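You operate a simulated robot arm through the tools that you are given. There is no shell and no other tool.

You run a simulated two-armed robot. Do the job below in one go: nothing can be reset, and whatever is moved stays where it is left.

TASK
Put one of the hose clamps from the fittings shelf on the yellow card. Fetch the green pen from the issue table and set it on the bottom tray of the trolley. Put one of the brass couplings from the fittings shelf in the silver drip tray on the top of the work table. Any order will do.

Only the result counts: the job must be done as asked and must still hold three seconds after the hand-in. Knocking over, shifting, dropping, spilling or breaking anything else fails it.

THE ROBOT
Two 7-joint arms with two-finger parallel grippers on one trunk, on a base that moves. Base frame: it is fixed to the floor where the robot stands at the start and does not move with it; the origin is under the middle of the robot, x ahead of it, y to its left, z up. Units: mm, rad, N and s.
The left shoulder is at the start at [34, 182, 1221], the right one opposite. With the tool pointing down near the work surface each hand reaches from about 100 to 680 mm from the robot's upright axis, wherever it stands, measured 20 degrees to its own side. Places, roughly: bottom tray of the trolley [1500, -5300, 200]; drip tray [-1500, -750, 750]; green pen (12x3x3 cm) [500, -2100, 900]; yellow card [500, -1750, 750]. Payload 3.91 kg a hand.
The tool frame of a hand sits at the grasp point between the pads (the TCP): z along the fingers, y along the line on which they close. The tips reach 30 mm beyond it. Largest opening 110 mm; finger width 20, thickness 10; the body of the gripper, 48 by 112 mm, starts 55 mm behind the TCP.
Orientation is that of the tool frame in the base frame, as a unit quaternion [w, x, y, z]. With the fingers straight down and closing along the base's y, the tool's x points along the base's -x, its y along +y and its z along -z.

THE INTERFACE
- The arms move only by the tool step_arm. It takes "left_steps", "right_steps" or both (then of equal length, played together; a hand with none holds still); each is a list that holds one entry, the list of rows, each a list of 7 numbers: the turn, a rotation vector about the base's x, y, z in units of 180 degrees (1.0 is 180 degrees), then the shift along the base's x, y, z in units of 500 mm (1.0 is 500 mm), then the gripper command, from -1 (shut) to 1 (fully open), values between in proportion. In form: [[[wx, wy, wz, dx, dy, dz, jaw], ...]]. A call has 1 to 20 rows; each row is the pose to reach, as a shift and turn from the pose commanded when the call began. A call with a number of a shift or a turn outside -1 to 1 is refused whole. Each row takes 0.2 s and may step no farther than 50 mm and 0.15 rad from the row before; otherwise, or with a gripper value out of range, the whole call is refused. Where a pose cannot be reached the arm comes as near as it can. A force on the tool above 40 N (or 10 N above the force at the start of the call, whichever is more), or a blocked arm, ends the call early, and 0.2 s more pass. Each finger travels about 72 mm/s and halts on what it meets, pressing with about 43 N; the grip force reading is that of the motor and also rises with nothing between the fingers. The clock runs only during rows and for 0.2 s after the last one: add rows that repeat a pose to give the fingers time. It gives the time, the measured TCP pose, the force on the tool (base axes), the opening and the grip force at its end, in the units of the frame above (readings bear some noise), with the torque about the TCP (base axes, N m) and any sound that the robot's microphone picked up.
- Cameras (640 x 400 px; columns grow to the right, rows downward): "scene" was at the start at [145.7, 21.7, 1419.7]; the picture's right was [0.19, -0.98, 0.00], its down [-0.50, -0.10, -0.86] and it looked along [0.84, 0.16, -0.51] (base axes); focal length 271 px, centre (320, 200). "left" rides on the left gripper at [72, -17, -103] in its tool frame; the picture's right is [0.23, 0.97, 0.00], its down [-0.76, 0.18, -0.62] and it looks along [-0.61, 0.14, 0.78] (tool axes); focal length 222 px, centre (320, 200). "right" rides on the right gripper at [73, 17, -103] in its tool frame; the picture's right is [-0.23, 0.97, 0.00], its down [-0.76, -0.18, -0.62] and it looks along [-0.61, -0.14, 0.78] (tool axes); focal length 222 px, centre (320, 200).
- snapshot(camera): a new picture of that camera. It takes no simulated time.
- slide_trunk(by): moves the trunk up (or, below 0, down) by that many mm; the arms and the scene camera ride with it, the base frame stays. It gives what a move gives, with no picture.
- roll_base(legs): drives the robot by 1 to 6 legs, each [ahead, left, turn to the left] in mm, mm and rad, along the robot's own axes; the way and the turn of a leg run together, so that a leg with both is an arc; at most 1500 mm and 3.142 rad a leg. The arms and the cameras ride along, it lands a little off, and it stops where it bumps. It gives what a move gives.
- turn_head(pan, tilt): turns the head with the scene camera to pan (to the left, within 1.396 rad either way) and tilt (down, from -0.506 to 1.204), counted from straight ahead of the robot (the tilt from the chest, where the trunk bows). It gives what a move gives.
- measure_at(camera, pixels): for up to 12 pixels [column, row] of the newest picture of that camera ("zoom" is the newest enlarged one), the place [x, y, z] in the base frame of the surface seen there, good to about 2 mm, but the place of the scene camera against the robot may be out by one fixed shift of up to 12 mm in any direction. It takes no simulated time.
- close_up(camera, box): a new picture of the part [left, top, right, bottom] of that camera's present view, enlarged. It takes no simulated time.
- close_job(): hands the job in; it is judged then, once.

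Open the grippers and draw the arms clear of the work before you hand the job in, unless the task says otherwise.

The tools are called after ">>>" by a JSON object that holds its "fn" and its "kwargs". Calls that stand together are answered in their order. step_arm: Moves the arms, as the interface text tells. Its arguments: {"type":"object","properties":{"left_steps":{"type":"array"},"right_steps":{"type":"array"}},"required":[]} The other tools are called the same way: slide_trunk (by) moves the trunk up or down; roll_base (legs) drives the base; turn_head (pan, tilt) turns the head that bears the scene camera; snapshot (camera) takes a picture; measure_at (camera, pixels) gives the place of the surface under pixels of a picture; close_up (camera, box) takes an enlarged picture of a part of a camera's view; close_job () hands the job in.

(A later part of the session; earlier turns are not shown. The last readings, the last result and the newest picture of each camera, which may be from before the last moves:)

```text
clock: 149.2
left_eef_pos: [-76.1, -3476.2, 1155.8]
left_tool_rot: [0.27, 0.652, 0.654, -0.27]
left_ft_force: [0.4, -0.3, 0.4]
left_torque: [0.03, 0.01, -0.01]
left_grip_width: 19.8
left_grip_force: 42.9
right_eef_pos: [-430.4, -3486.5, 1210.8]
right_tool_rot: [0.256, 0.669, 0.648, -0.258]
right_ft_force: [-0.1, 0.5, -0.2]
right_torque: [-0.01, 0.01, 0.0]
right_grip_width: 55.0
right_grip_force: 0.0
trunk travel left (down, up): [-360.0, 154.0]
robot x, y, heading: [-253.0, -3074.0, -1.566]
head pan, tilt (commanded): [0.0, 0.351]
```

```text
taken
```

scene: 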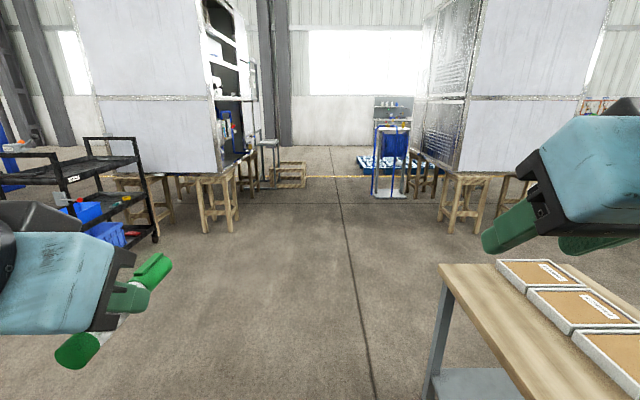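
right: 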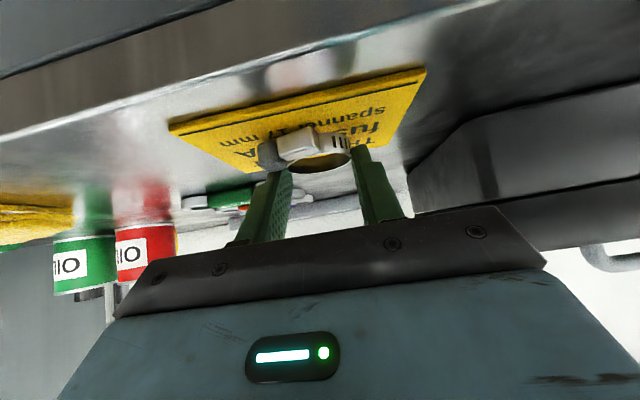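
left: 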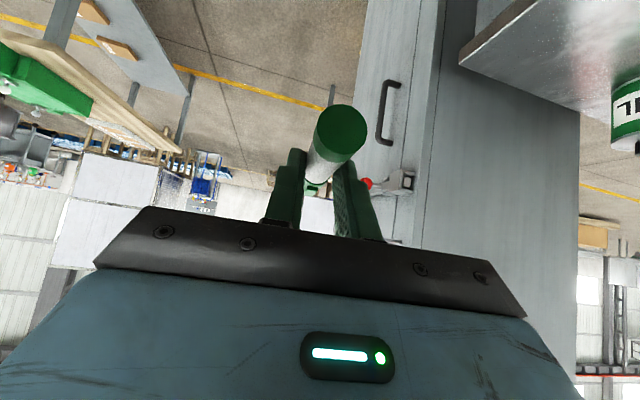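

The way ahead is free. I drive on 1450 mm and turn left to face +x, then look at the trolley.

>>> {"fn": "roll_base", "kwargs": {"legs": [[1450, 60, 0], [0, 0, 1.2]]}}

>>> {"fn": "turn_head", "kwargs": {"pan": 0.0, "tilt": 0.45}}

>>> {"fn": "snapshot", "kwargs": {"camera": "scene"}}

```text
clock: 159.4
left_eef_pos: [225.8, -4530.3, 1156.2]
left_tool_rot: [0.375, 0.181, 0.906, -0.076]
left_ft_force: [0.6, -0.4, -0.5]
left_torque: [-0.02, -0.05, -0.01]
left_grip_width: 19.5
left_grip_force: 42.5
right_eef_pos: [96.9, -4862.7, 1210.1]
right_tool_rot: [0.355, 0.199, 0.911, -0.073]
right_ft_force: [0.5, 0.4, -0.4]
right_torque: [-0.02, 0.01, 0.01]
right_grip_width: 55.1
right_grip_force: 0.1
trunk travel left (down, up): [-360.0, 154.0]
robot x, y, heading: [-212.7, -4538.8, -0.396]
head pan, tilt (commanded): [0.0, 0.351]
```

```text
clock: 160.1
left_eef_pos: [224.1, -4531.1, 1155.8]
left_tool_rot: [0.375, 0.182, 0.906, -0.076]
left_ft_force: [1.0, -0.2, -0.6]
left_torque: [-0.01, -0.04, -0.01]
left_grip_width: 19.7
left_grip_force: 43.3
right_eef_pos: [96.2, -4861.5, 1210.0]
right_tool_rot: [0.356, 0.199, 0.91, -0.074]
right_ft_force: [-0.4, -0.5, -0.9]
right_torque: [0.02, 0.01, -0.01]
right_grip_width: 55.1
right_grip_force: 0.0
trunk travel left (down, up): [-360.0, 154.0]
robot x, y, heading: [-215.9, -4538.1, -0.399]
head pan, tilt (commanded): [0.0, 0.45]
```

```text
taken
```

scene: 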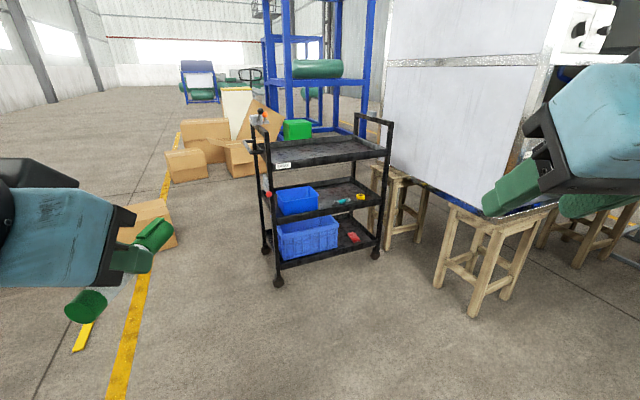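

The trolley stands at (320,190). I enlarge it to see the bottom tray.

>>> {"fn": "close_up", "kwargs": {"camera": "scene", "box": [235, 95, 411, 295]}}

>>> {"fn": "measure_at", "kwargs": {"camera": "scene", "pixels": [[280, 265], [372, 245], [278, 280], [375, 255], [330, 250], [360, 240], [350, 245], [340, 218], [300, 205], [355, 190], [352, 237], [275, 200]]}}

```text
2.00 times, centred on (323, 195) of scene
```

zoom: 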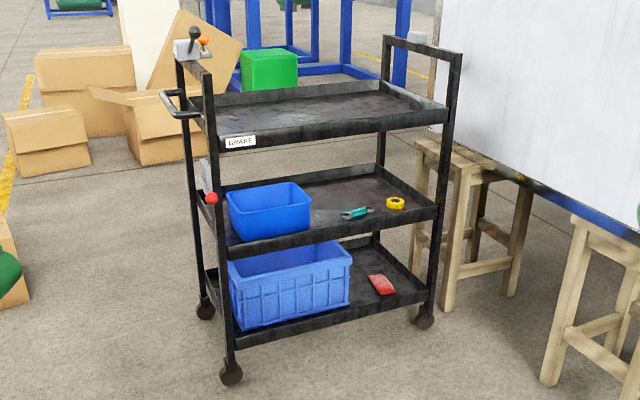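

```text
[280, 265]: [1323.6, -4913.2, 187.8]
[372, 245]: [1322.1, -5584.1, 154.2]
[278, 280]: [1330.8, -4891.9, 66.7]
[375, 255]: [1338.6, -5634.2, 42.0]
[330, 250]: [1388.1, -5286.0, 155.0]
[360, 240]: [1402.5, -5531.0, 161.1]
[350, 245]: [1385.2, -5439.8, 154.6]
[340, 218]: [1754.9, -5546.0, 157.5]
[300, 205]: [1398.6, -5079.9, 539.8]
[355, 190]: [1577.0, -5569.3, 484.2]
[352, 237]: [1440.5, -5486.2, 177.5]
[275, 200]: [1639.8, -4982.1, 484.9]
```

Bottom tray: floor ≈155 (true ≈162), rim ≈190, a blue crate at left, a red thing at [1440, -5486]; free room between them. I measure the crate's side, the red thing and the nearby stools.

>>> {"fn": "measure_at", "kwargs": {"camera": "scene", "pixels": [[336, 240], [337, 232], [346, 237], [358, 240], [385, 235], [415, 240], [437, 285], [472, 315], [455, 210], [510, 300], [395, 180], [338, 225]]}}

>>> {"fn": "close_up", "kwargs": {"camera": "scene", "box": [300, 195, 396, 265]}}

```text
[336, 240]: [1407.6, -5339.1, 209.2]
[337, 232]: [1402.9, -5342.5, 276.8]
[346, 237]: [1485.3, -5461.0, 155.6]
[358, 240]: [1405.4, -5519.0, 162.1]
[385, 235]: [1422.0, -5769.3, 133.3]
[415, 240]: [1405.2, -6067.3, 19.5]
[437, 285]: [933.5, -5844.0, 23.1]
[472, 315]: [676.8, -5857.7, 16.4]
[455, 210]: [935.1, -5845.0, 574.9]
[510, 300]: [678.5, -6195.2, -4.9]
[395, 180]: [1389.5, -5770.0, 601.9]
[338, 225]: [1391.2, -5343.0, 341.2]
```

```text
5.71 times, centred on (348, 230) of scene
```

zoom: 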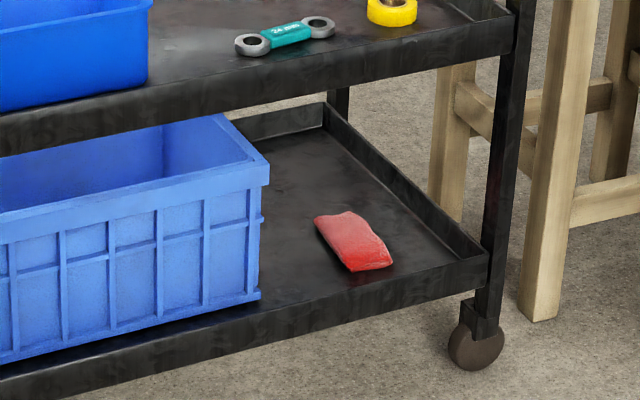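

The crate's side is at y≈-5343, the red thing begins near y≈-5465, and a stool stands at [933, -5844]. I check the white box above the stools, as the right elbow will be near it.

>>> {"fn": "measure_at", "kwargs": {"camera": "scene", "pixels": [[400, 60], [400, 150], [480, 130], [500, 190], [520, 100], [390, 100], [460, 200], [530, 30], [285, 255], [300, 245], [315, 60], [250, 150]]}}

>>> {"fn": "turn_head", "kwargs": {"pan": -0.8, "tilt": 0.4}}

>>> {"fn": "snapshot", "kwargs": {"camera": "scene"}}

```text
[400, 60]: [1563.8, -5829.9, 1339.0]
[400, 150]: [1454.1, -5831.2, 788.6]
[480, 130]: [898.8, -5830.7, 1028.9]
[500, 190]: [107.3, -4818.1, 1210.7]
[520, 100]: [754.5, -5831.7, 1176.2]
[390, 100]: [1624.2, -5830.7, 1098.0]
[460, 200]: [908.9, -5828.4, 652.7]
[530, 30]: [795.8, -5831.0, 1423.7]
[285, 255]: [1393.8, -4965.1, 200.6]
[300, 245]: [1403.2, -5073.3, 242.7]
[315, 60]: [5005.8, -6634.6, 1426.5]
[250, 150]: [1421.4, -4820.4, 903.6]
```

```text
clock: 161.2
left_eef_pos: [224.8, -4530.9, 1155.6]
left_tool_rot: [0.375, 0.182, 0.906, -0.076]
left_ft_force: [-0.1, -0.4, -0.5]
left_torque: [0.01, -0.01, -0.04]
left_grip_width: 19.6
left_grip_force: 43.2
right_eef_pos: [95.9, -4861.3, 1210.4]
right_tool_rot: [0.356, 0.199, 0.91, -0.074]
right_ft_force: [0.3, 0.1, 0.3]
right_torque: [0.03, 0.02, -0.04]
right_grip_width: 55.4
right_grip_force: 0.1
trunk travel left (down, up): [-360.0, 154.0]
robot x, y, heading: [-211.3, -4538.7, -0.398]
head pan, tilt (commanded): [-0.799, 0.4]
```

```text
taken
```

scene: 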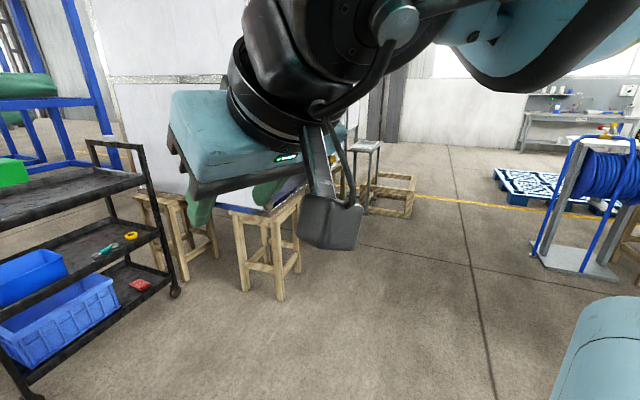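

The white box face is at y≈-5830 (z above 600), the crate's front at x≈1395. I centre the head and lower the trunk here in the open, where nothing is near the arms.

>>> {"fn": "turn_head", "kwargs": {"pan": 0.0, "tilt": 0.5}}

>>> {"fn": "slide_trunk", "kwargs": {"by": -150}}

>>> {"fn": "snapshot", "kwargs": {"camera": "scene"}}

>>> {"fn": "snapshot", "kwargs": {"camera": "left"}}

```text
clock: 162.3
left_eef_pos: [224.3, -4531.1, 1157.1]
left_tool_rot: [0.375, 0.182, 0.906, -0.076]
left_ft_force: [1.1, 0.3, -0.4]
left_torque: [0.0, -0.01, 0.03]
left_grip_width: 19.9
left_grip_force: 43.1
right_eef_pos: [96.4, -4863.2, 1210.7]
right_tool_rot: [0.356, 0.199, 0.91, -0.073]
right_ft_force: [-0.7, -0.4, -0.1]
right_torque: [-0.02, 0.01, -0.04]
right_grip_width: 55.0
right_grip_force: 0.1
trunk travel left (down, up): [-360.0, 154.0]
robot x, y, heading: [-216.5, -4537.7, -0.396]
head pan, tilt (commanded): [0.0, 0.499]
```

```text
clock: 164.1
left_eef_pos: [237.8, -4526.7, 1004.9]
left_tool_rot: [0.356, 0.155, 0.919, -0.074]
left_ft_force: [-0.3, 0.4, 0.5]
left_torque: [0.0, -0.01, -0.02]
left_grip_width: 19.6
left_grip_force: 42.7
right_eef_pos: [100.7, -4877.8, 1048.6]
right_tool_rot: [0.336, 0.223, 0.912, -0.074]
right_ft_force: [0.2, 0.0, -0.2]
right_torque: [-0.01, 0.02, 0.0]
right_grip_width: 54.8
right_grip_force: 0.1
trunk travel left (down, up): [-210.0, 304.0]
robot x, y, heading: [-215.6, -4539.1, -0.396]
head pan, tilt (commanded): [0.0, 0.499]
```

```text
taken
```

scene: 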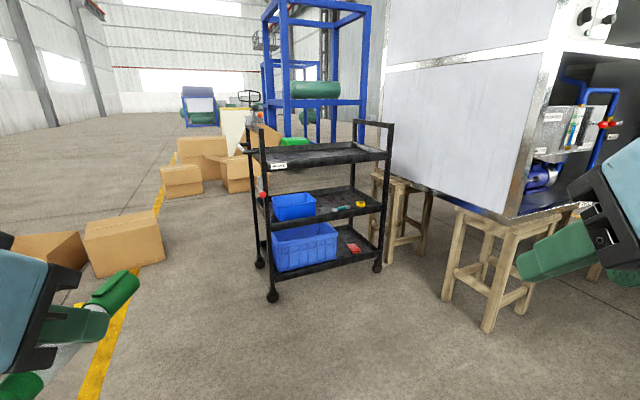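

```text
taken
```

left: 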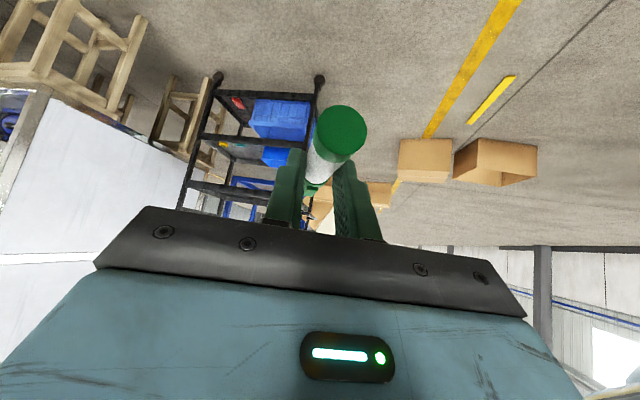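

Both hands turned a few degrees during the slide. I look at the left and right arms to see what they might be touching.

>>> {"fn": "turn_head", "kwargs": {"pan": 1.2, "tilt": 0.8}}

>>> {"fn": "snapshot", "kwargs": {"camera": "scene"}}

>>> {"fn": "turn_head", "kwargs": {"pan": -1.2, "tilt": 0.8}}

>>> {"fn": "snapshot", "kwargs": {"camera": "scene"}}

```text
clock: 165.5
left_eef_pos: [237.4, -4523.3, 1005.4]
left_tool_rot: [0.362, 0.153, 0.916, -0.075]
left_ft_force: [0.5, 0.8, 0.1]
left_torque: [0.04, -0.03, 0.02]
left_grip_width: 19.9
left_grip_force: 43.1
right_eef_pos: [99.6, -4876.3, 1050.6]
right_tool_rot: [0.338, 0.22, 0.912, -0.071]
right_ft_force: [0.8, 0.5, 0.2]
right_torque: [0.0, 0.02, 0.0]
right_grip_width: 55.2
right_grip_force: 0.0
trunk travel left (down, up): [-210.0, 304.0]
robot x, y, heading: [-214.0, -4537.6, -0.397]
head pan, tilt (commanded): [1.201, 0.799]
```

```text
taken
```

scene: 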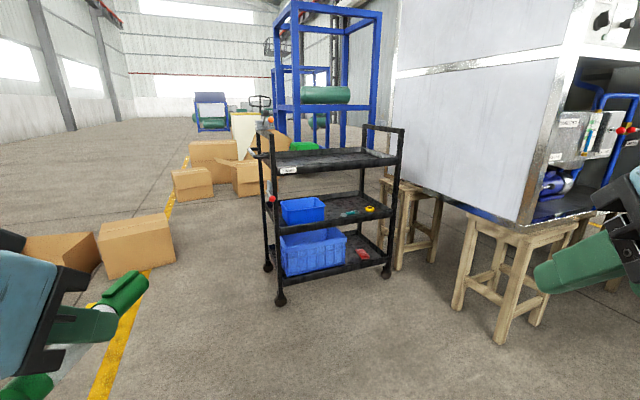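

```text
clock: 167.7
left_eef_pos: [237.4, -4524.6, 1005.5]
left_tool_rot: [0.361, 0.155, 0.917, -0.075]
left_ft_force: [0.5, -0.2, -0.4]
left_torque: [-0.01, -0.02, 0.02]
left_grip_width: 19.6
left_grip_force: 42.8
right_eef_pos: [99.3, -4875.8, 1052.1]
right_tool_rot: [0.341, 0.22, 0.911, -0.07]
right_ft_force: [0.2, 0.0, -0.1]
right_torque: [-0.03, -0.02, 0.01]
right_grip_width: 55.2
right_grip_force: 0.1
trunk travel left (down, up): [-210.0, 304.0]
robot x, y, heading: [-210.4, -4539.6, -0.398]
head pan, tilt (commanded): [-1.201, 0.799]
```

```text
taken
```

scene: 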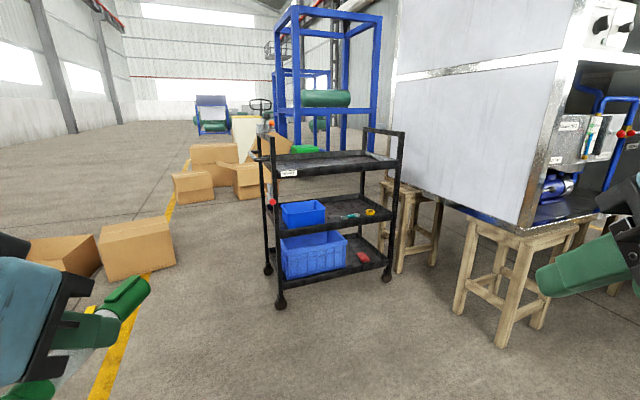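

The picture didn't change with either pan: the head is wedged between the two forearms. I move both hands lower and farther out to free the head.

>>> {"fn": "step_arm", "kwargs": {"left_steps": [[[0, 0, 0, 0.015, -0.006, -0.067, -1], [0, 0, 0, 0.03, -0.012, -0.133, -1], [0, 0, 0, 0.046, -0.019, -0.2, -1], [0, 0, 0, 0.061, -0.025, -0.267, -1], [0, 0, 0, 0.077, -0.032, -0.333, -1], [0, 0, 0, 0.092, -0.038, -0.4, -1], [0, 0, 0, 0.092, -0.038, -0.4, -1]]], "right_steps": [[[0, 0, 0, 0.009, -0.022, -0.067, 0], [0, 0, 0, 0.018, -0.043, -0.133, 0], [0, 0, 0, 0.027, -0.065, -0.2, 0], [0, 0, 0, 0.036, -0.087, -0.267, 0], [0, 0, 0, 0.045, -0.108, -0.333, 0], [0, 0, 0, 0.054, -0.13, -0.4, 0], [0, 0, 0, 0.054, -0.13, -0.4, 0]]]}}

>>> {"fn": "snapshot", "kwargs": {"camera": "scene"}}

```text
clock: 169.3
left_eef_pos: [288.8, -4566.8, 804.9]
left_tool_rot: [0.375, 0.181, 0.906, -0.075]
left_ft_force: [-0.2, -0.3, -0.4]
left_torque: [0.02, 0.02, -0.02]
left_grip_width: 19.6
left_grip_force: 43.2
left hand out of reach, approached as far as the arm can: row 1, 2, 3, 4, 5, 6, 7
right_eef_pos: [138.8, -4931.8, 864.7]
right_tool_rot: [0.356, 0.199, 0.91, -0.073]
right_ft_force: [-0.5, 1.3, -0.3]
right_torque: [0.0, 0.0, -0.02]
right_grip_width: 54.8
right_grip_force: 0.0
right hand out of reach, approached as far as the arm can: row 4, 5, 6, 7
trunk travel left (down, up): [-210.0, 304.0]
robot x, y, heading: [-211.8, -4537.0, -0.394]
head pan, tilt (commanded): [-1.201, 0.799]
```

```text
taken
```

scene: 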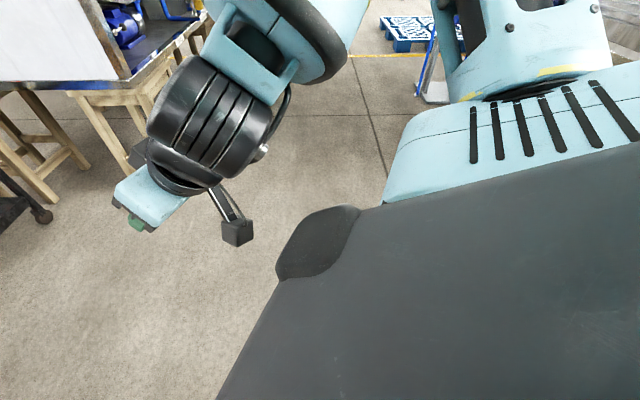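

The head is free again and both hands are back at their pitch. I centre the head and lower the trunk the remaining 205 mm.

>>> {"fn": "turn_head", "kwargs": {"pan": 0.0, "tilt": 0.5}}

>>> {"fn": "slide_trunk", "kwargs": {"by": -205}}

>>> {"fn": "snapshot", "kwargs": {"camera": "scene"}}

>>> {"fn": "snapshot", "kwargs": {"camera": "left"}}

```text
clock: 170.7
left_eef_pos: [289.9, -4566.9, 803.2]
left_tool_rot: [0.375, 0.183, 0.906, -0.076]
left_ft_force: [0.2, -0.3, -0.9]
left_torque: [0.0, -0.01, -0.02]
left_grip_width: 19.9
left_grip_force: 43.5
right_eef_pos: [139.9, -4930.8, 864.9]
right_tool_rot: [0.356, 0.199, 0.91, -0.073]
right_ft_force: [0.2, -0.4, 0.0]
right_torque: [-0.03, 0.0, -0.02]
right_grip_width: 54.8
right_grip_force: 0.0
trunk travel left (down, up): [-210.0, 304.0]
robot x, y, heading: [-214.3, -4540.5, -0.393]
head pan, tilt (commanded): [0.0, 0.499]
```

```text
clock: 172.9
left_eef_pos: [316.0, -4579.2, 542.9]
left_tool_rot: [0.303, 0.188, 0.932, -0.061]
left_ft_force: [-0.3, 1.0, -0.8]
left_torque: [0.0, -0.03, 0.0]
left_grip_width: 19.7
left_grip_force: 43.3
right_eef_pos: [174.1, -4945.7, 602.1]
right_tool_rot: [0.284, 0.204, 0.935, -0.061]
right_ft_force: [-0.6, -0.2, 0.6]
right_torque: [-0.01, 0.01, -0.02]
right_grip_width: 54.9
right_grip_force: 0.1
trunk travel left (down, up): [-5.0, 509.0]
robot x, y, heading: [-210.4, -4536.3, -0.396]
head pan, tilt (commanded): [0.0, 0.499]
```

```text
taken
```

scene: 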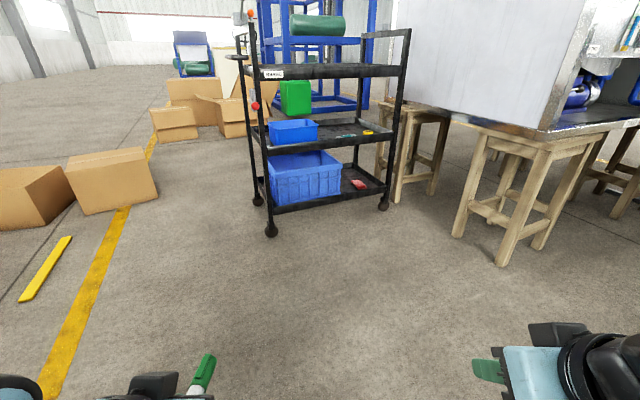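

```text
taken
```

left: 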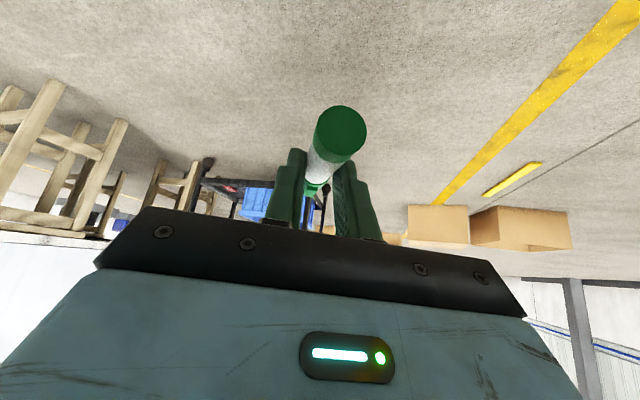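

At the lowest the trunk bows ~9°, so both hands pitch to 54°; I'll correct that. First I drive to a spot 250 mm short of the working place, heading about -0.6.

>>> {"fn": "roll_base", "kwargs": {"legs": [[1061, -169, 0], [0, 0, -0.204]]}}

>>> {"fn": "turn_head", "kwargs": {"pan": 0.2, "tilt": 0.4}}

>>> {"fn": "snapshot", "kwargs": {"camera": "scene"}}

>>> {"fn": "snapshot", "kwargs": {"camera": "left"}}

```text
clock: 179.2
left_eef_pos: [1228.9, -5201.2, 537.0]
left_tool_rot: [0.296, 0.232, 0.924, -0.064]
left_ft_force: [-0.1, 0.2, 0.7]
left_torque: [-0.07, 0.05, -0.03]
left_grip_width: 19.7
left_grip_force: 42.4
right_eef_pos: [1025.7, -5561.2, 601.1]
right_tool_rot: [0.278, 0.268, 0.919, -0.081]
right_ft_force: [0.1, -0.5, 0.7]
right_torque: [0.0, -0.01, 0.0]
right_grip_width: 54.9
right_grip_force: 0.1
trunk travel left (down, up): [-5.0, 509.0]
robot x, y, heading: [696.8, -5104.1, -0.534]
head pan, tilt (commanded): [0.0, 0.499]
stopped in leg 2: the robot was blocked; the commanded pose is now the measured one
```

```text
clock: 179.9
left_eef_pos: [1226.5, -5202.4, 536.4]
left_tool_rot: [0.297, 0.233, 0.923, -0.067]
left_ft_force: [-0.8, -0.5, 0.4]
left_torque: [0.03, 0.01, 0.01]
left_grip_width: 19.6
left_grip_force: 43.3
right_eef_pos: [1025.0, -5559.2, 603.4]
right_tool_rot: [0.279, 0.268, 0.918, -0.082]
right_ft_force: [0.2, -0.2, 0.0]
right_torque: [0.01, -0.03, -0.04]
right_grip_width: 55.0
right_grip_force: 0.1
trunk travel left (down, up): [-5.0, 509.0]
robot x, y, heading: [698.3, -5102.7, -0.538]
head pan, tilt (commanded): [0.201, 0.4]
```

```text
taken
```

scene: 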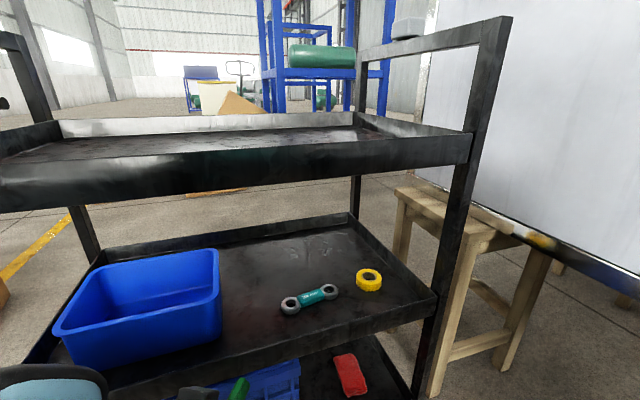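

```text
taken
```

left: 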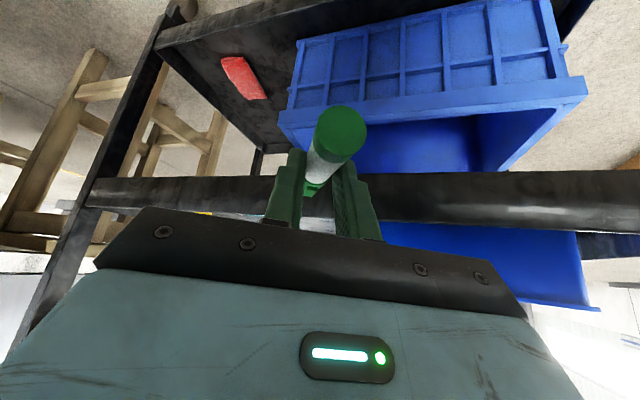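

The base stopped while turning: something on the left side was touched. I check the trolley's position and look at the left arm.

>>> {"fn": "measure_at", "kwargs": {"camera": "scene", "pixels": [[250, 180], [100, 200], [250, 360], [120, 385], [460, 250], [440, 330], [350, 372], [310, 298], [368, 280], [50, 385], [30, 130], [385, 330]]}}

>>> {"fn": "turn_head", "kwargs": {"pan": 0.8, "tilt": 0.7}}

>>> {"fn": "snapshot", "kwargs": {"camera": "scene"}}

```text
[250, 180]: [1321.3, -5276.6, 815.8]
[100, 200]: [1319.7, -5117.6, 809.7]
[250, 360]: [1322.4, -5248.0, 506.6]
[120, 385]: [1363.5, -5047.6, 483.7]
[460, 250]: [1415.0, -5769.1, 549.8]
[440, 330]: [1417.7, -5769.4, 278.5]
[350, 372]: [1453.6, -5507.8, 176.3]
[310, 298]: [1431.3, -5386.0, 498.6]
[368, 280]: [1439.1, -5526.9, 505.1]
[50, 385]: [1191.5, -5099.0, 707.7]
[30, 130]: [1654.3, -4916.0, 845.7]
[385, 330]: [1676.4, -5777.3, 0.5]
```

```text
clock: 180.9
left_eef_pos: [1226.2, -5201.8, 538.3]
left_tool_rot: [0.297, 0.233, 0.923, -0.066]
left_ft_force: [0.4, 0.7, -0.6]
left_torque: [-0.03, 0.02, 0.0]
left_grip_width: 19.5
left_grip_force: 43.6
right_eef_pos: [1023.7, -5560.9, 603.5]
right_tool_rot: [0.28, 0.267, 0.919, -0.081]
right_ft_force: [0.7, -0.2, -0.3]
right_torque: [0.0, 0.0, -0.01]
right_grip_width: 54.9
right_grip_force: 0.0
trunk travel left (down, up): [-5.0, 509.0]
robot x, y, heading: [698.3, -5101.3, -0.534]
head pan, tilt (commanded): [0.799, 0.7]
```

```text
taken
```

scene: 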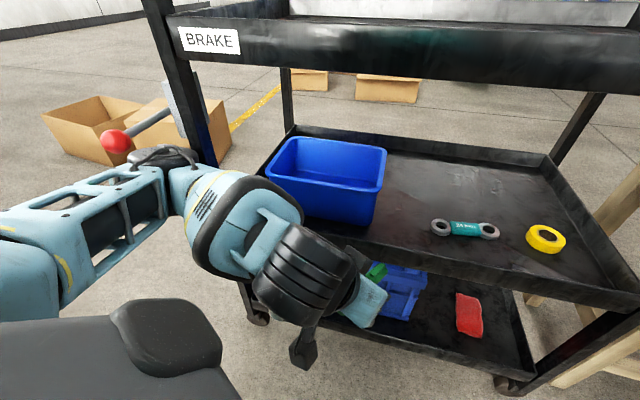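

The left elbow at (165,160) is right beside the brake lever with the red ball at (115,142). I measure the gap before moving anything.

>>> {"fn": "measure_at", "kwargs": {"camera": "scene", "pixels": [[115, 142], [150, 122], [183, 105], [165, 155], [190, 150], [140, 165], [200, 185], [175, 140], [120, 180], [240, 215], [310, 275], [155, 118]]}}

>>> {"fn": "close_up", "kwargs": {"camera": "scene", "box": [60, 60, 260, 220]}}

```text
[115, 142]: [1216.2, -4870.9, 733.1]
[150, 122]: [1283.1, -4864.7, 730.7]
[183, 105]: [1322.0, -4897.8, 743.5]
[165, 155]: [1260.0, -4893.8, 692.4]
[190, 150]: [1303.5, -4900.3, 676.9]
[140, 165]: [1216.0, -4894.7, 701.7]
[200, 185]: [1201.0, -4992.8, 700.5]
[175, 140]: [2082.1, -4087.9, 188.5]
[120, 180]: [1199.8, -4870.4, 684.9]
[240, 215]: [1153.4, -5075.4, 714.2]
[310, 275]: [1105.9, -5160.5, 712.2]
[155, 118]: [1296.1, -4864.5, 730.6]
```

```text
2.50 times, centred on (160, 140) of scene
```

zoom: 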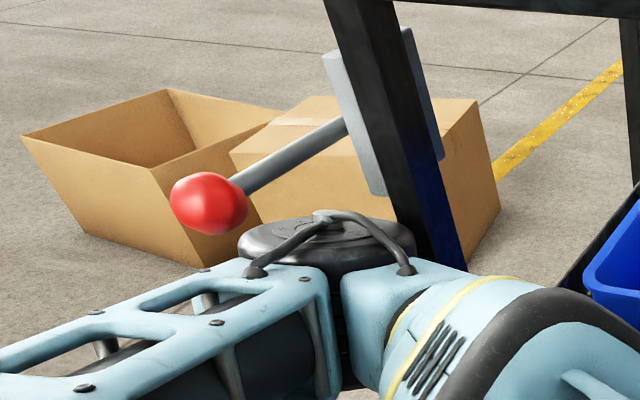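

The elbow sits just under the brake lever (lever z≈731) and against the trolley's left upright at x≈1322; the trolley's own position is unchanged. I check heights of the elbow top and cable before backing straight out along -x.

>>> {"fn": "close_up", "kwargs": {"camera": "scene", "box": [100, 110, 228, 190]}}

>>> {"fn": "measure_at", "kwargs": {"camera": "zoom", "pixels": [[310, 165], [330, 165], [250, 200], [390, 190], [300, 190], [230, 200], [400, 160], [420, 210], [160, 190], [110, 190], [75, 160], [200, 140]]}}

```text
5.00 times, centred on (164, 150) of scene
```

zoom: 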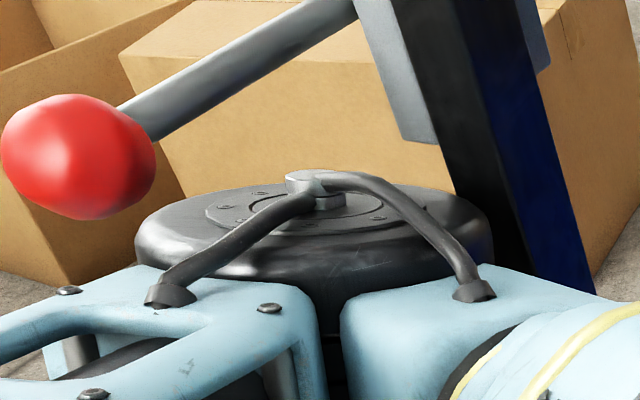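

```text
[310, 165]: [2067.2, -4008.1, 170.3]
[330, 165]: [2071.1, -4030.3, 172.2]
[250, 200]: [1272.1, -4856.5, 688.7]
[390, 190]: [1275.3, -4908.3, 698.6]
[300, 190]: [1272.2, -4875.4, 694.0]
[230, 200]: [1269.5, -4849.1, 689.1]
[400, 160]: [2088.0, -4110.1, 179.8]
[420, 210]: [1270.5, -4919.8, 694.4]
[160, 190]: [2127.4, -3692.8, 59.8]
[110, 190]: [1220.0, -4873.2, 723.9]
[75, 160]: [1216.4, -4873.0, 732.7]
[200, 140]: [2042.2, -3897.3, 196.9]
```

I measure the hub and cable top right under the ball.

>>> {"fn": "measure_at", "kwargs": {"camera": "zoom", "pixels": [[305, 180], [315, 185], [325, 200], [290, 205], [345, 182], [360, 190], [75, 205], [60, 212], [100, 205], [470, 290], [165, 295], [270, 215]]}}

```text
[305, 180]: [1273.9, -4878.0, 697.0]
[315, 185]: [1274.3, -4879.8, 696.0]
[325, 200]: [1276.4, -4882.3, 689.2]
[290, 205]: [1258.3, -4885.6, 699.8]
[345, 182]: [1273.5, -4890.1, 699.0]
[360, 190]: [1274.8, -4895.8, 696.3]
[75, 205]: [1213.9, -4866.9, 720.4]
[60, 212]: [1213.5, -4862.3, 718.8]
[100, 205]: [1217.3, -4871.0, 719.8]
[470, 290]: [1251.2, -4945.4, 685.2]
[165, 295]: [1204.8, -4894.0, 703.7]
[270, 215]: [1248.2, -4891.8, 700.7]
```

The hub and cables top out at ≈700–704, the ball's underside at ≈713. Before choosing the retreat direction I look at the right arm's clearance to the white box.

>>> {"fn": "turn_head", "kwargs": {"pan": -0.8, "tilt": 0.7}}

>>> {"fn": "snapshot", "kwargs": {"camera": "scene"}}

>>> {"fn": "measure_at", "kwargs": {"camera": "scene", "pixels": [[320, 100], [400, 120], [480, 150], [500, 180], [450, 180], [400, 200], [350, 220], [560, 200], [320, 50], [550, 120], [600, 250], [300, 250]]}}

```text
clock: 182.6
left_eef_pos: [1227.0, -5201.5, 537.4]
left_tool_rot: [0.298, 0.232, 0.924, -0.065]
left_ft_force: [0.5, 0.0, -0.5]
left_torque: [0.0, 0.01, 0.04]
left_grip_width: 19.9
left_grip_force: 42.5
right_eef_pos: [1023.9, -5560.3, 603.3]
right_tool_rot: [0.28, 0.268, 0.918, -0.082]
right_ft_force: [-0.4, -0.3, 0.5]
right_torque: [0.02, 0.02, 0.02]
right_grip_width: 55.3
right_grip_force: 0.1
trunk travel left (down, up): [-5.0, 509.0]
robot x, y, heading: [698.5, -5100.1, -0.538]
head pan, tilt (commanded): [-0.799, 0.7]
```

```text
taken
```

scene: 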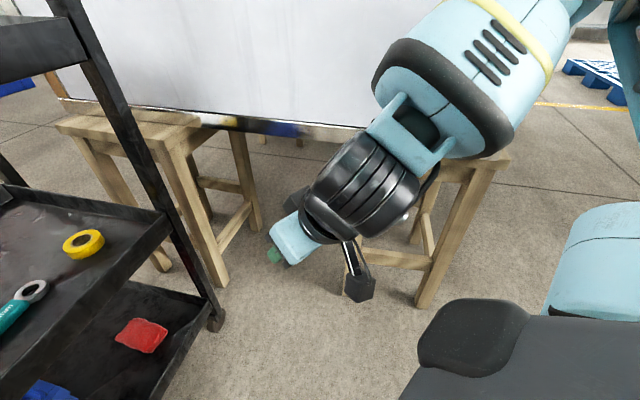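

```text
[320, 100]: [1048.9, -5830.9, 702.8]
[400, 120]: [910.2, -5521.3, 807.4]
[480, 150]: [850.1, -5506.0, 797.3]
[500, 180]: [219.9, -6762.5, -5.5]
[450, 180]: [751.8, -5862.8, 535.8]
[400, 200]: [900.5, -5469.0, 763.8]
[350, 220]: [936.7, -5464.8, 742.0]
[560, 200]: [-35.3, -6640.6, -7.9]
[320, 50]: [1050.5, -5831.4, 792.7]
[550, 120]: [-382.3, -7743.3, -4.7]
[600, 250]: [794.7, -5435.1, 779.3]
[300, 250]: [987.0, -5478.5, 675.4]
```

The right wrist and forearm are around y≈-5465…-5520. I measure up towards the right elbow.

>>> {"fn": "measure_at", "kwargs": {"camera": "scene", "pixels": [[450, 70], [510, 40], [550, 30], [560, 55], [590, 15], [625, 60], [630, 20], [580, 5], [520, 100], [540, 10]]}}

>>> {"fn": "turn_head", "kwargs": {"pan": -1.2, "tilt": 0.4}}

>>> {"fn": "snapshot", "kwargs": {"camera": "scene"}}

```text
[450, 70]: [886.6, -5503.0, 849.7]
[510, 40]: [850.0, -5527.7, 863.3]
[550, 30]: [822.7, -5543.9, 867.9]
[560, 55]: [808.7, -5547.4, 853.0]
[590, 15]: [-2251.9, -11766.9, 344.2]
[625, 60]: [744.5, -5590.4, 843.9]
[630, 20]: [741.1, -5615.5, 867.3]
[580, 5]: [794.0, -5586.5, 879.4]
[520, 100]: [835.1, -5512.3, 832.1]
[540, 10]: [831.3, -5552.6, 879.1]
```

```text
clock: 183.5
left_eef_pos: [1228.2, -5200.7, 536.8]
left_tool_rot: [0.298, 0.233, 0.923, -0.066]
left_ft_force: [0.7, 0.6, 0.1]
left_torque: [0.0, 0.04, 0.03]
left_grip_width: 19.7
left_grip_force: 43.0
right_eef_pos: [1024.3, -5560.0, 603.3]
right_tool_rot: [0.28, 0.268, 0.918, -0.082]
right_ft_force: [1.8, 0.6, -0.2]
right_torque: [0.0, 0.0, -0.02]
right_grip_width: 55.2
right_grip_force: 0.0
trunk travel left (down, up): [-5.0, 509.0]
robot x, y, heading: [700.0, -5103.1, -0.532]
head pan, tilt (commanded): [-1.201, 0.4]
```

```text
taken
```

scene: 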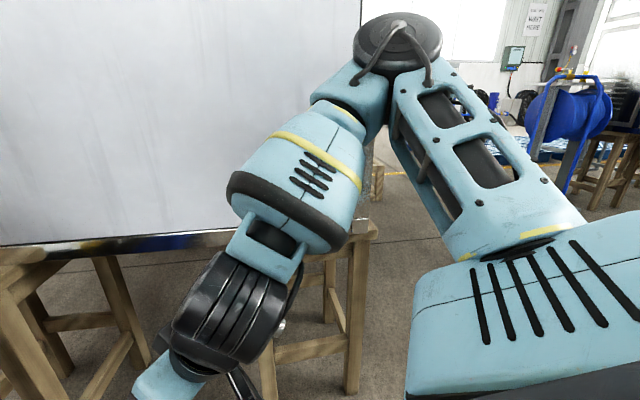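

>>> {"fn": "measure_at", "kwargs": {"camera": "scene", "pixels": [[395, 30], [370, 40], [430, 45], [360, 85], [345, 100], [250, 60], [340, 30], [355, 150], [300, 150], [480, 120], [390, 55], [100, 150]]}}

```text
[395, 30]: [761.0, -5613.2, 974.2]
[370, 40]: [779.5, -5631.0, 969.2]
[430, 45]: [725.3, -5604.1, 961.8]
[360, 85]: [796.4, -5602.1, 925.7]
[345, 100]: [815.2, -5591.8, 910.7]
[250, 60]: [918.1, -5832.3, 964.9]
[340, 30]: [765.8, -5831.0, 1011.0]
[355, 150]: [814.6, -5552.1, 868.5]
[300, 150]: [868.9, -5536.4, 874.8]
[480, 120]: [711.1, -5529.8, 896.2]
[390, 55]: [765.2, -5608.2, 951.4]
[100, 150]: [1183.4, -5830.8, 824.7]
```

The right elbow is at about [761, -5613, 970], 165 mm from the box. I retreat first by (-100,-30) mm, so the ball passes beside the elbow hub, then straight along -x.

>>> {"fn": "roll_base", "kwargs": {"legs": [[-70.8, -76.7, 0], [-258, -153, 0]]}}

>>> {"fn": "turn_head", "kwargs": {"pan": 0.7, "tilt": 0.5}}

>>> {"fn": "snapshot", "kwargs": {"camera": "scene"}}

```text
clock: 186.5
left_eef_pos: [834.7, -5237.9, 536.8]
left_tool_rot: [0.296, 0.236, 0.923, -0.067]
left_ft_force: [-0.4, 0.6, -0.2]
left_torque: [0.0, -0.02, -0.01]
left_grip_width: 19.7
left_grip_force: 43.3
right_eef_pos: [631.4, -5594.0, 602.4]
right_tool_rot: [0.279, 0.269, 0.918, -0.08]
right_ft_force: [0.9, 0.6, 0.2]
right_torque: [0.0, 0.0, -0.04]
right_grip_width: 55.2
right_grip_force: 0.0
trunk travel left (down, up): [-5.0, 509.0]
robot x, y, heading: [305.3, -5136.7, -0.535]
head pan, tilt (commanded): [-1.201, 0.4]
```

```text
clock: 188.3
left_eef_pos: [834.5, -5236.6, 536.3]
left_tool_rot: [0.296, 0.234, 0.924, -0.066]
left_ft_force: [-0.3, -0.6, -0.4]
left_torque: [-0.01, 0.01, -0.04]
left_grip_width: 19.8
left_grip_force: 43.2
right_eef_pos: [631.0, -5594.6, 602.1]
right_tool_rot: [0.279, 0.269, 0.919, -0.08]
right_ft_force: [0.2, -0.2, 0.1]
right_torque: [0.0, 0.06, 0.02]
right_grip_width: 55.2
right_grip_force: 0.2
trunk travel left (down, up): [-5.0, 509.0]
robot x, y, heading: [302.8, -5135.6, -0.539]
head pan, tilt (commanded): [0.7, 0.499]
```

```text
taken
```

scene: 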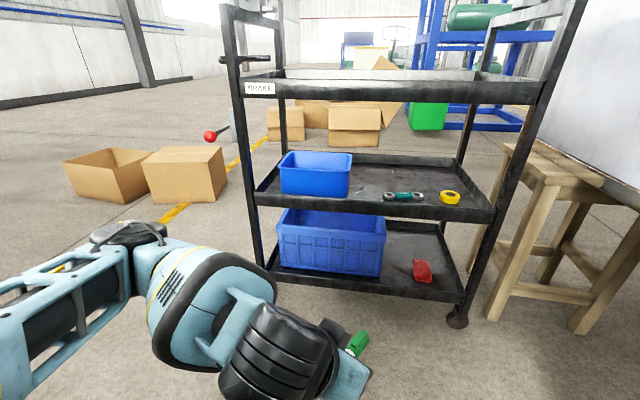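

Retreated. I check that the trolley, lever and things on it are where they were.

>>> {"fn": "measure_at", "kwargs": {"camera": "scene", "pixels": [[210, 136], [222, 130], [256, 230], [240, 60], [280, 275], [440, 298], [470, 280], [350, 200], [420, 270], [404, 197], [450, 198], [380, 250]]}}

>>> {"fn": "close_up", "kwargs": {"camera": "scene", "box": [180, 40, 500, 340]}}

```text
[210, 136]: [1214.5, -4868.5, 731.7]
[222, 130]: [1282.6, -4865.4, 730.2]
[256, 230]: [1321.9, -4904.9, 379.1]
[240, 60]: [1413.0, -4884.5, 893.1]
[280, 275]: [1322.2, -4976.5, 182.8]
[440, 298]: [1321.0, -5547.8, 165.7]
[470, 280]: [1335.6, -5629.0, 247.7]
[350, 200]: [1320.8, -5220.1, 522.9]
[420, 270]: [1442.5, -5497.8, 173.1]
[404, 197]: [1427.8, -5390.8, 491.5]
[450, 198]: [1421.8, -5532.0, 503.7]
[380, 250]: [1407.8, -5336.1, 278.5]
```

```text
1.33 times, centred on (340, 190) of scene
```

zoom: 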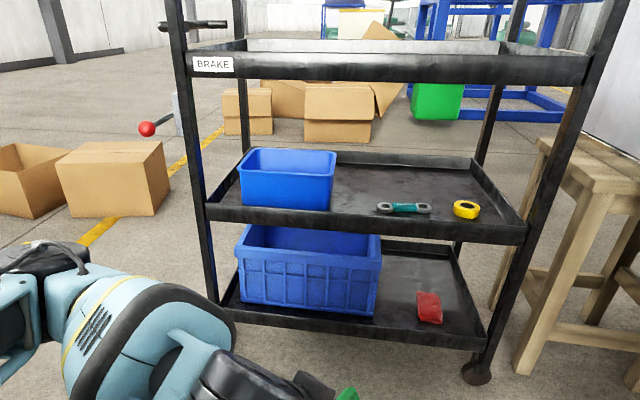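

Trolley, lever and contents are unchanged. At this safe distance I now set the left hand lower and farther out (arm straighter), level the pen and yaw the hand outwards: target [930, -5335, 290].

>>> {"fn": "step_arm", "kwargs": {"left_steps": [[[-0.002, -0.0066, 0.0159, 0.024, -0.0245, -0.0615, -1], [-0.004, -0.0132, 0.0318, 0.0475, -0.049, -0.123, -1], [-0.0059, -0.0198, 0.0477, 0.071, -0.0735, -0.1845, -1], [-0.0079, -0.0265, 0.0637, 0.095, -0.098, -0.246, -1], [-0.0099, -0.0331, 0.0796, 0.119, -0.1225, -0.3075, -1], [-0.0119, -0.0397, 0.0955, 0.1425, -0.147, -0.369, -1], [-0.0138, -0.0463, 0.1114, 0.166, -0.1715, -0.4305, -1], [-0.0158, -0.0529, 0.1273, 0.19, -0.196, -0.492, -1], [-0.0158, -0.0529, 0.1273, 0.19, -0.196, -0.492, -1]]]}}

>>> {"fn": "snapshot", "kwargs": {"camera": "scene"}}

>>> {"fn": "snapshot", "kwargs": {"camera": "left"}}

```text
clock: 190.3
left_eef_pos: [926.3, -5335.7, 288.3]
left_tool_rot: [0.385, 0.046, 0.922, -0.01]
left_ft_force: [0.1, 0.9, 0.2]
left_torque: [0.0, 0.0, -0.02]
left_grip_width: 19.6
left_grip_force: 43.0
right_eef_pos: [632.1, -5594.1, 600.1]
right_tool_rot: [0.279, 0.269, 0.918, -0.081]
right_ft_force: [-0.4, -0.5, 0.8]
right_torque: [0.0, -0.01, 0.0]
right_grip_width: 55.1
right_grip_force: 0.1
trunk travel left (down, up): [-5.0, 509.0]
robot x, y, heading: [307.3, -5135.6, -0.539]
head pan, tilt (commanded): [0.7, 0.499]
```

```text
taken
```

scene: 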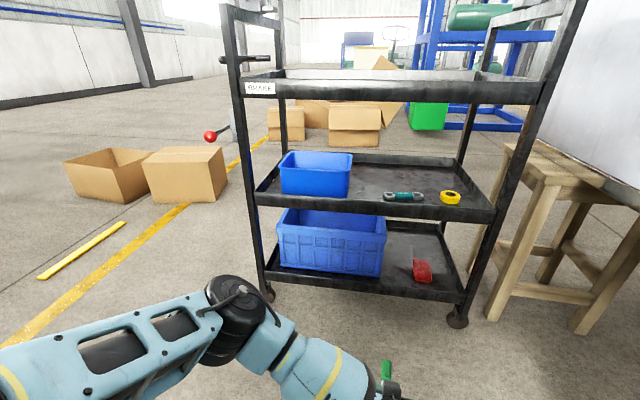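

```text
taken
```

left: 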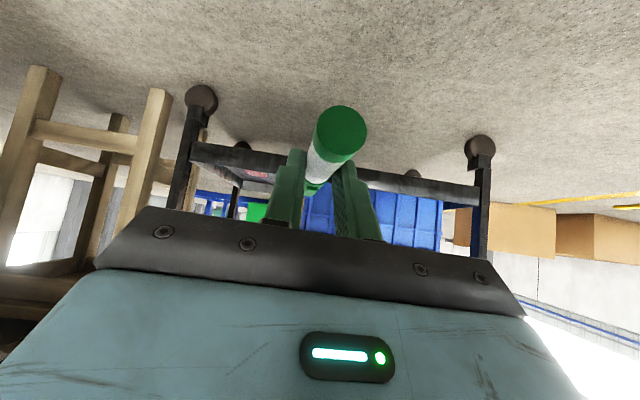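

Pose reached, pen level, hand heading ≈-0.076 rad. I measure where the left elbow and forearm are now.

>>> {"fn": "measure_at", "kwargs": {"camera": "scene", "pixels": [[240, 295], [220, 300], [258, 310], [235, 340], [270, 350], [330, 380], [180, 330], [385, 370], [150, 320], [340, 355], [250, 350], [300, 350]]}}

```text
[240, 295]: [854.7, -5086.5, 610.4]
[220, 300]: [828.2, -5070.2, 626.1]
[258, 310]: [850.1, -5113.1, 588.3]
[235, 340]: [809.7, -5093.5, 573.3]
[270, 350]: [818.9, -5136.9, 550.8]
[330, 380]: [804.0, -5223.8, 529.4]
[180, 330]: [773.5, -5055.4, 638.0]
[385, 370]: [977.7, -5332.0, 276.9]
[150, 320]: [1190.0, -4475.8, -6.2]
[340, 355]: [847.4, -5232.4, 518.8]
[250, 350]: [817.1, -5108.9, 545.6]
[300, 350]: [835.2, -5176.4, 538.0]
```

The elbow's front is only ~60 mm behind the TCP in x, so I rehearse a straighter arm here in the open: 54 mm farther ahead, then down to the final height z≈195.

>>> {"fn": "step_arm", "kwargs": {"left_steps": [[[0, 0, 0, 0.046, -0.028, 0, -1], [0, 0, 0, 0.093, -0.055, 0, -1], [0, 0, 0, 0.093, -0.055, -0.06, -1], [0, 0, 0, 0.093, -0.055, -0.12, -1], [0, 0, 0, 0.093, -0.055, -0.187, -1], [0, 0, 0, 0.093, -0.055, -0.187, -1]]]}}

>>> {"fn": "snapshot", "kwargs": {"camera": "scene"}}

>>> {"fn": "measure_at", "kwargs": {"camera": "scene", "pixels": [[240, 330], [220, 340], [260, 340], [280, 370], [250, 360], [300, 390], [320, 395], [235, 345]]}}

```text
clock: 191.7
left_eef_pos: [974.4, -5363.4, 196.6]
left_tool_rot: [0.383, 0.046, 0.922, -0.01]
left_ft_force: [-0.4, 0.4, 0.4]
left_torque: [-0.02, 0.04, 0.01]
left_grip_width: 19.6
left_grip_force: 42.6
right_eef_pos: [631.6, -5593.0, 602.5]
right_tool_rot: [0.279, 0.27, 0.918, -0.082]
right_ft_force: [-0.3, -0.8, -0.4]
right_torque: [0.01, 0.02, 0.0]
right_grip_width: 55.3
right_grip_force: 0.1
trunk travel left (down, up): [-5.0, 509.0]
robot x, y, heading: [308.5, -5135.9, -0.536]
head pan, tilt (commanded): [0.7, 0.499]
```

```text
taken
```

scene: 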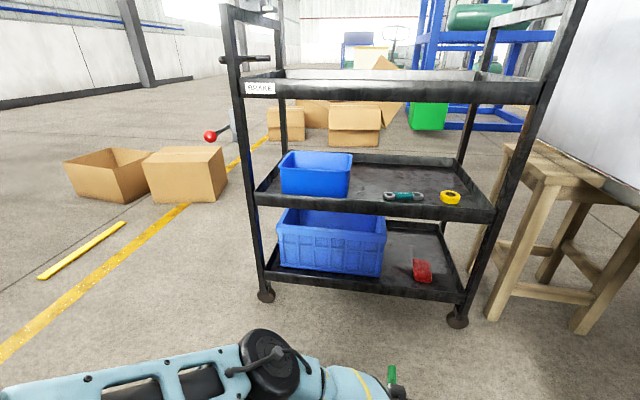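

```text
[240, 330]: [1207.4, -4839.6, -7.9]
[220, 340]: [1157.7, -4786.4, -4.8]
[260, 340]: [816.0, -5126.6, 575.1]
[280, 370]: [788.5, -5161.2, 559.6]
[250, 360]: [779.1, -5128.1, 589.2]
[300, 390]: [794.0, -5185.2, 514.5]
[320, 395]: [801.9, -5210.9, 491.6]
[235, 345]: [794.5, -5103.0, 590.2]
```

The straighter pose is reached at z=196.6, the elbow's front now ~150 mm behind the TCP. I raise the hand to z≈257 for transit and drive part of the way in.

>>> {"fn": "step_arm", "kwargs": {"left_steps": [[[0, 0, 0, 0, 0, 0.06, -1], [0, 0, 0, 0, 0, 0.12, -1], [0, 0, 0, 0, 0, 0.12, -1]]]}}

>>> {"fn": "roll_base", "kwargs": {"legs": [[190, 88, 0]]}}

>>> {"fn": "snapshot", "kwargs": {"camera": "left"}}

>>> {"fn": "snapshot", "kwargs": {"camera": "scene"}}

```text
clock: 192.5
left_eef_pos: [974.1, -5363.2, 256.9]
left_tool_rot: [0.383, 0.046, 0.923, -0.01]
left_ft_force: [-0.2, 1.0, 0.2]
left_torque: [-0.02, 0.01, 0.02]
left_grip_width: 19.7
left_grip_force: 42.6
right_eef_pos: [632.6, -5594.4, 600.3]
right_tool_rot: [0.279, 0.269, 0.919, -0.08]
right_ft_force: [-0.6, -0.1, 0.1]
right_torque: [-0.01, -0.02, -0.01]
right_grip_width: 55.1
right_grip_force: 0.0
trunk travel left (down, up): [-5.0, 509.0]
robot x, y, heading: [307.6, -5134.7, -0.536]
head pan, tilt (commanded): [0.7, 0.499]
```

```text
clock: 194.2
left_eef_pos: [1184.1, -5383.5, 257.1]
left_tool_rot: [0.384, 0.043, 0.922, -0.009]
left_ft_force: [0.6, -0.6, 0.0]
left_torque: [0.0, 0.0, -0.02]
left_grip_width: 20.0
left_grip_force: 42.9
right_eef_pos: [840.8, -5615.7, 600.6]
right_tool_rot: [0.279, 0.268, 0.919, -0.08]
right_ft_force: [-0.5, 0.1, 0.1]
right_torque: [0.0, 0.02, -0.01]
right_grip_width: 54.9
right_grip_force: 0.0
trunk travel left (down, up): [-5.0, 509.0]
robot x, y, heading: [512.8, -5162.3, -0.537]
head pan, tilt (commanded): [0.7, 0.499]
```

```text
taken
```

left: 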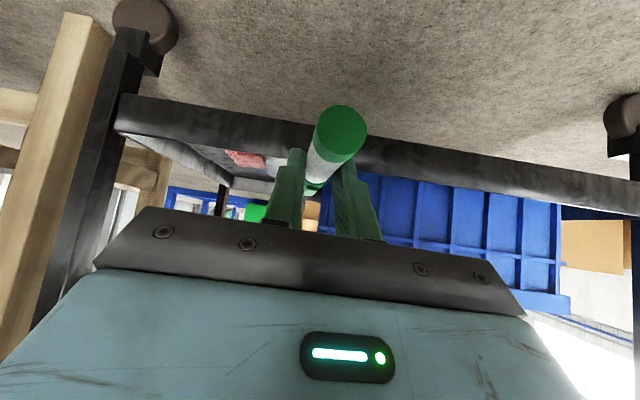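

```text
taken
```

scene: 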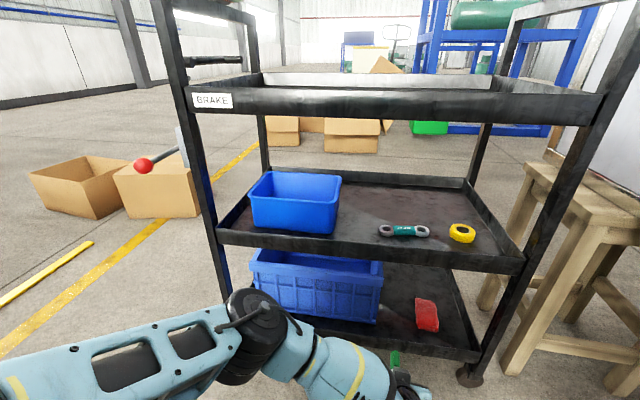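

The left camera sees the bottom tray's front rim, the crate (right) and the red thing at (242,158). I measure these with the hand camera.

>>> {"fn": "measure_at", "kwargs": {"camera": "left", "pixels": [[240, 118], [240, 140], [450, 165], [242, 158], [262, 165], [225, 155], [270, 175], [390, 200], [365, 180], [200, 160], [480, 250], [280, 165]]}}

>>> {"fn": "close_up", "kwargs": {"camera": "left", "box": [120, 90, 440, 250]}}

>>> {"fn": "measure_at", "kwargs": {"camera": "scene", "pixels": [[265, 305], [280, 320], [250, 300], [290, 365], [427, 315], [420, 300], [385, 300], [385, 320], [400, 330], [440, 330]]}}

```text
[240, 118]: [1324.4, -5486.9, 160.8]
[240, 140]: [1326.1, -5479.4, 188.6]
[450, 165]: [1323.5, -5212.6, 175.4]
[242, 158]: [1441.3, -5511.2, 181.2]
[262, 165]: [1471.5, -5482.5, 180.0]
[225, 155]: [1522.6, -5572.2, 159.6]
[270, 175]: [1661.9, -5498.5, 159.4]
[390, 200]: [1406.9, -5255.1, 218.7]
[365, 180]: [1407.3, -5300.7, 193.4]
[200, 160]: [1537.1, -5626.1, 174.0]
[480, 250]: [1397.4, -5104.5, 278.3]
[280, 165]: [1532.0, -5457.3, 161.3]
```

```text
2.00 times, centred on (280, 170) of left
```

zoom: 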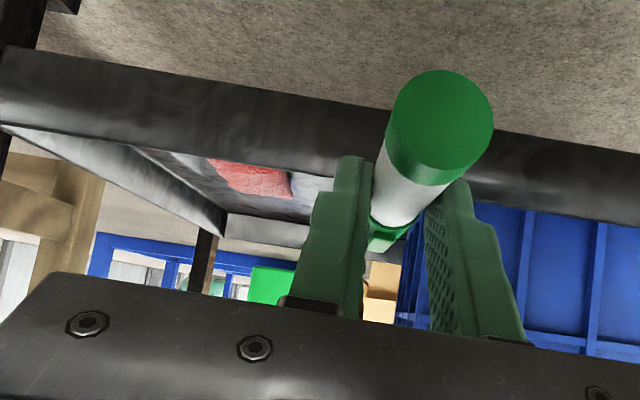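

```text
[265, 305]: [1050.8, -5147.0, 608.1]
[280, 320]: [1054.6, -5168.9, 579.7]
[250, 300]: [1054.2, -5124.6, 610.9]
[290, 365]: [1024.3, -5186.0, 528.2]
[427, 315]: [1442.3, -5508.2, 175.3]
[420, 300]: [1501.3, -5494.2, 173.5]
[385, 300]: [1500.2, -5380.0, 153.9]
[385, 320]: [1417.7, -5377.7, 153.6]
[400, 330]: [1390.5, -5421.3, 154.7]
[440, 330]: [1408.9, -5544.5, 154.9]
```

Tray floor is z≈160, front rim x≈1324 with top ≈195. The pen's underside is ≈226. I drive in half of the remaining way and check.

>>> {"fn": "roll_base", "kwargs": {"legs": [[100, 45, 0]]}}

>>> {"fn": "snapshot", "kwargs": {"camera": "left"}}

>>> {"fn": "snapshot", "kwargs": {"camera": "scene"}}

```text
clock: 195.4
left_eef_pos: [1294.7, -5397.4, 258.2]
left_tool_rot: [0.384, 0.045, 0.922, -0.009]
left_ft_force: [0.0, -0.1, 0.6]
left_torque: [-0.01, -0.02, 0.02]
left_grip_width: 19.8
left_grip_force: 42.6
right_eef_pos: [951.6, -5629.4, 601.2]
right_tool_rot: [0.28, 0.267, 0.919, -0.079]
right_ft_force: [0.2, 0.0, 0.0]
right_torque: [-0.03, 0.01, 0.01]
right_grip_width: 55.0
right_grip_force: 0.1
trunk travel left (down, up): [-5.0, 509.0]
robot x, y, heading: [624.1, -5172.6, -0.535]
head pan, tilt (commanded): [0.7, 0.499]
```

```text
taken
```

left: 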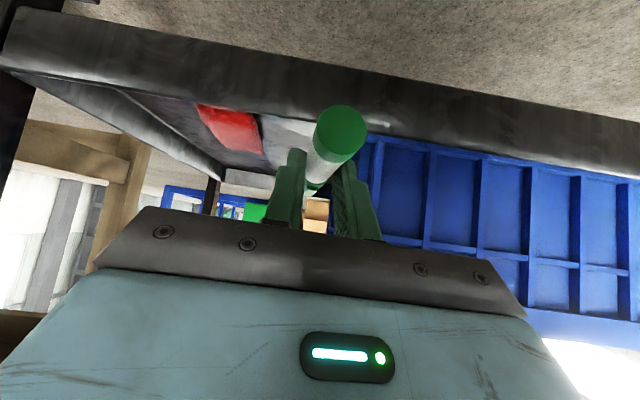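

```text
taken
```

scene: 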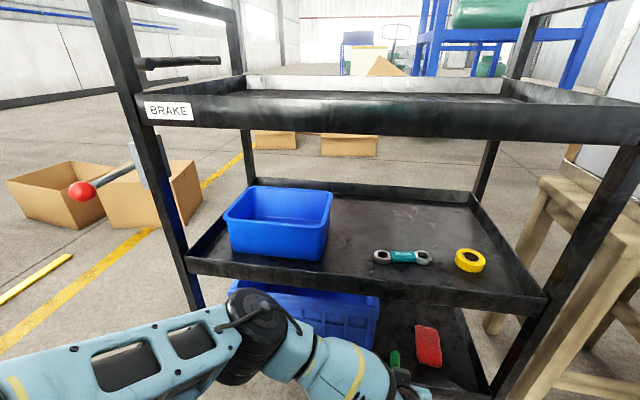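

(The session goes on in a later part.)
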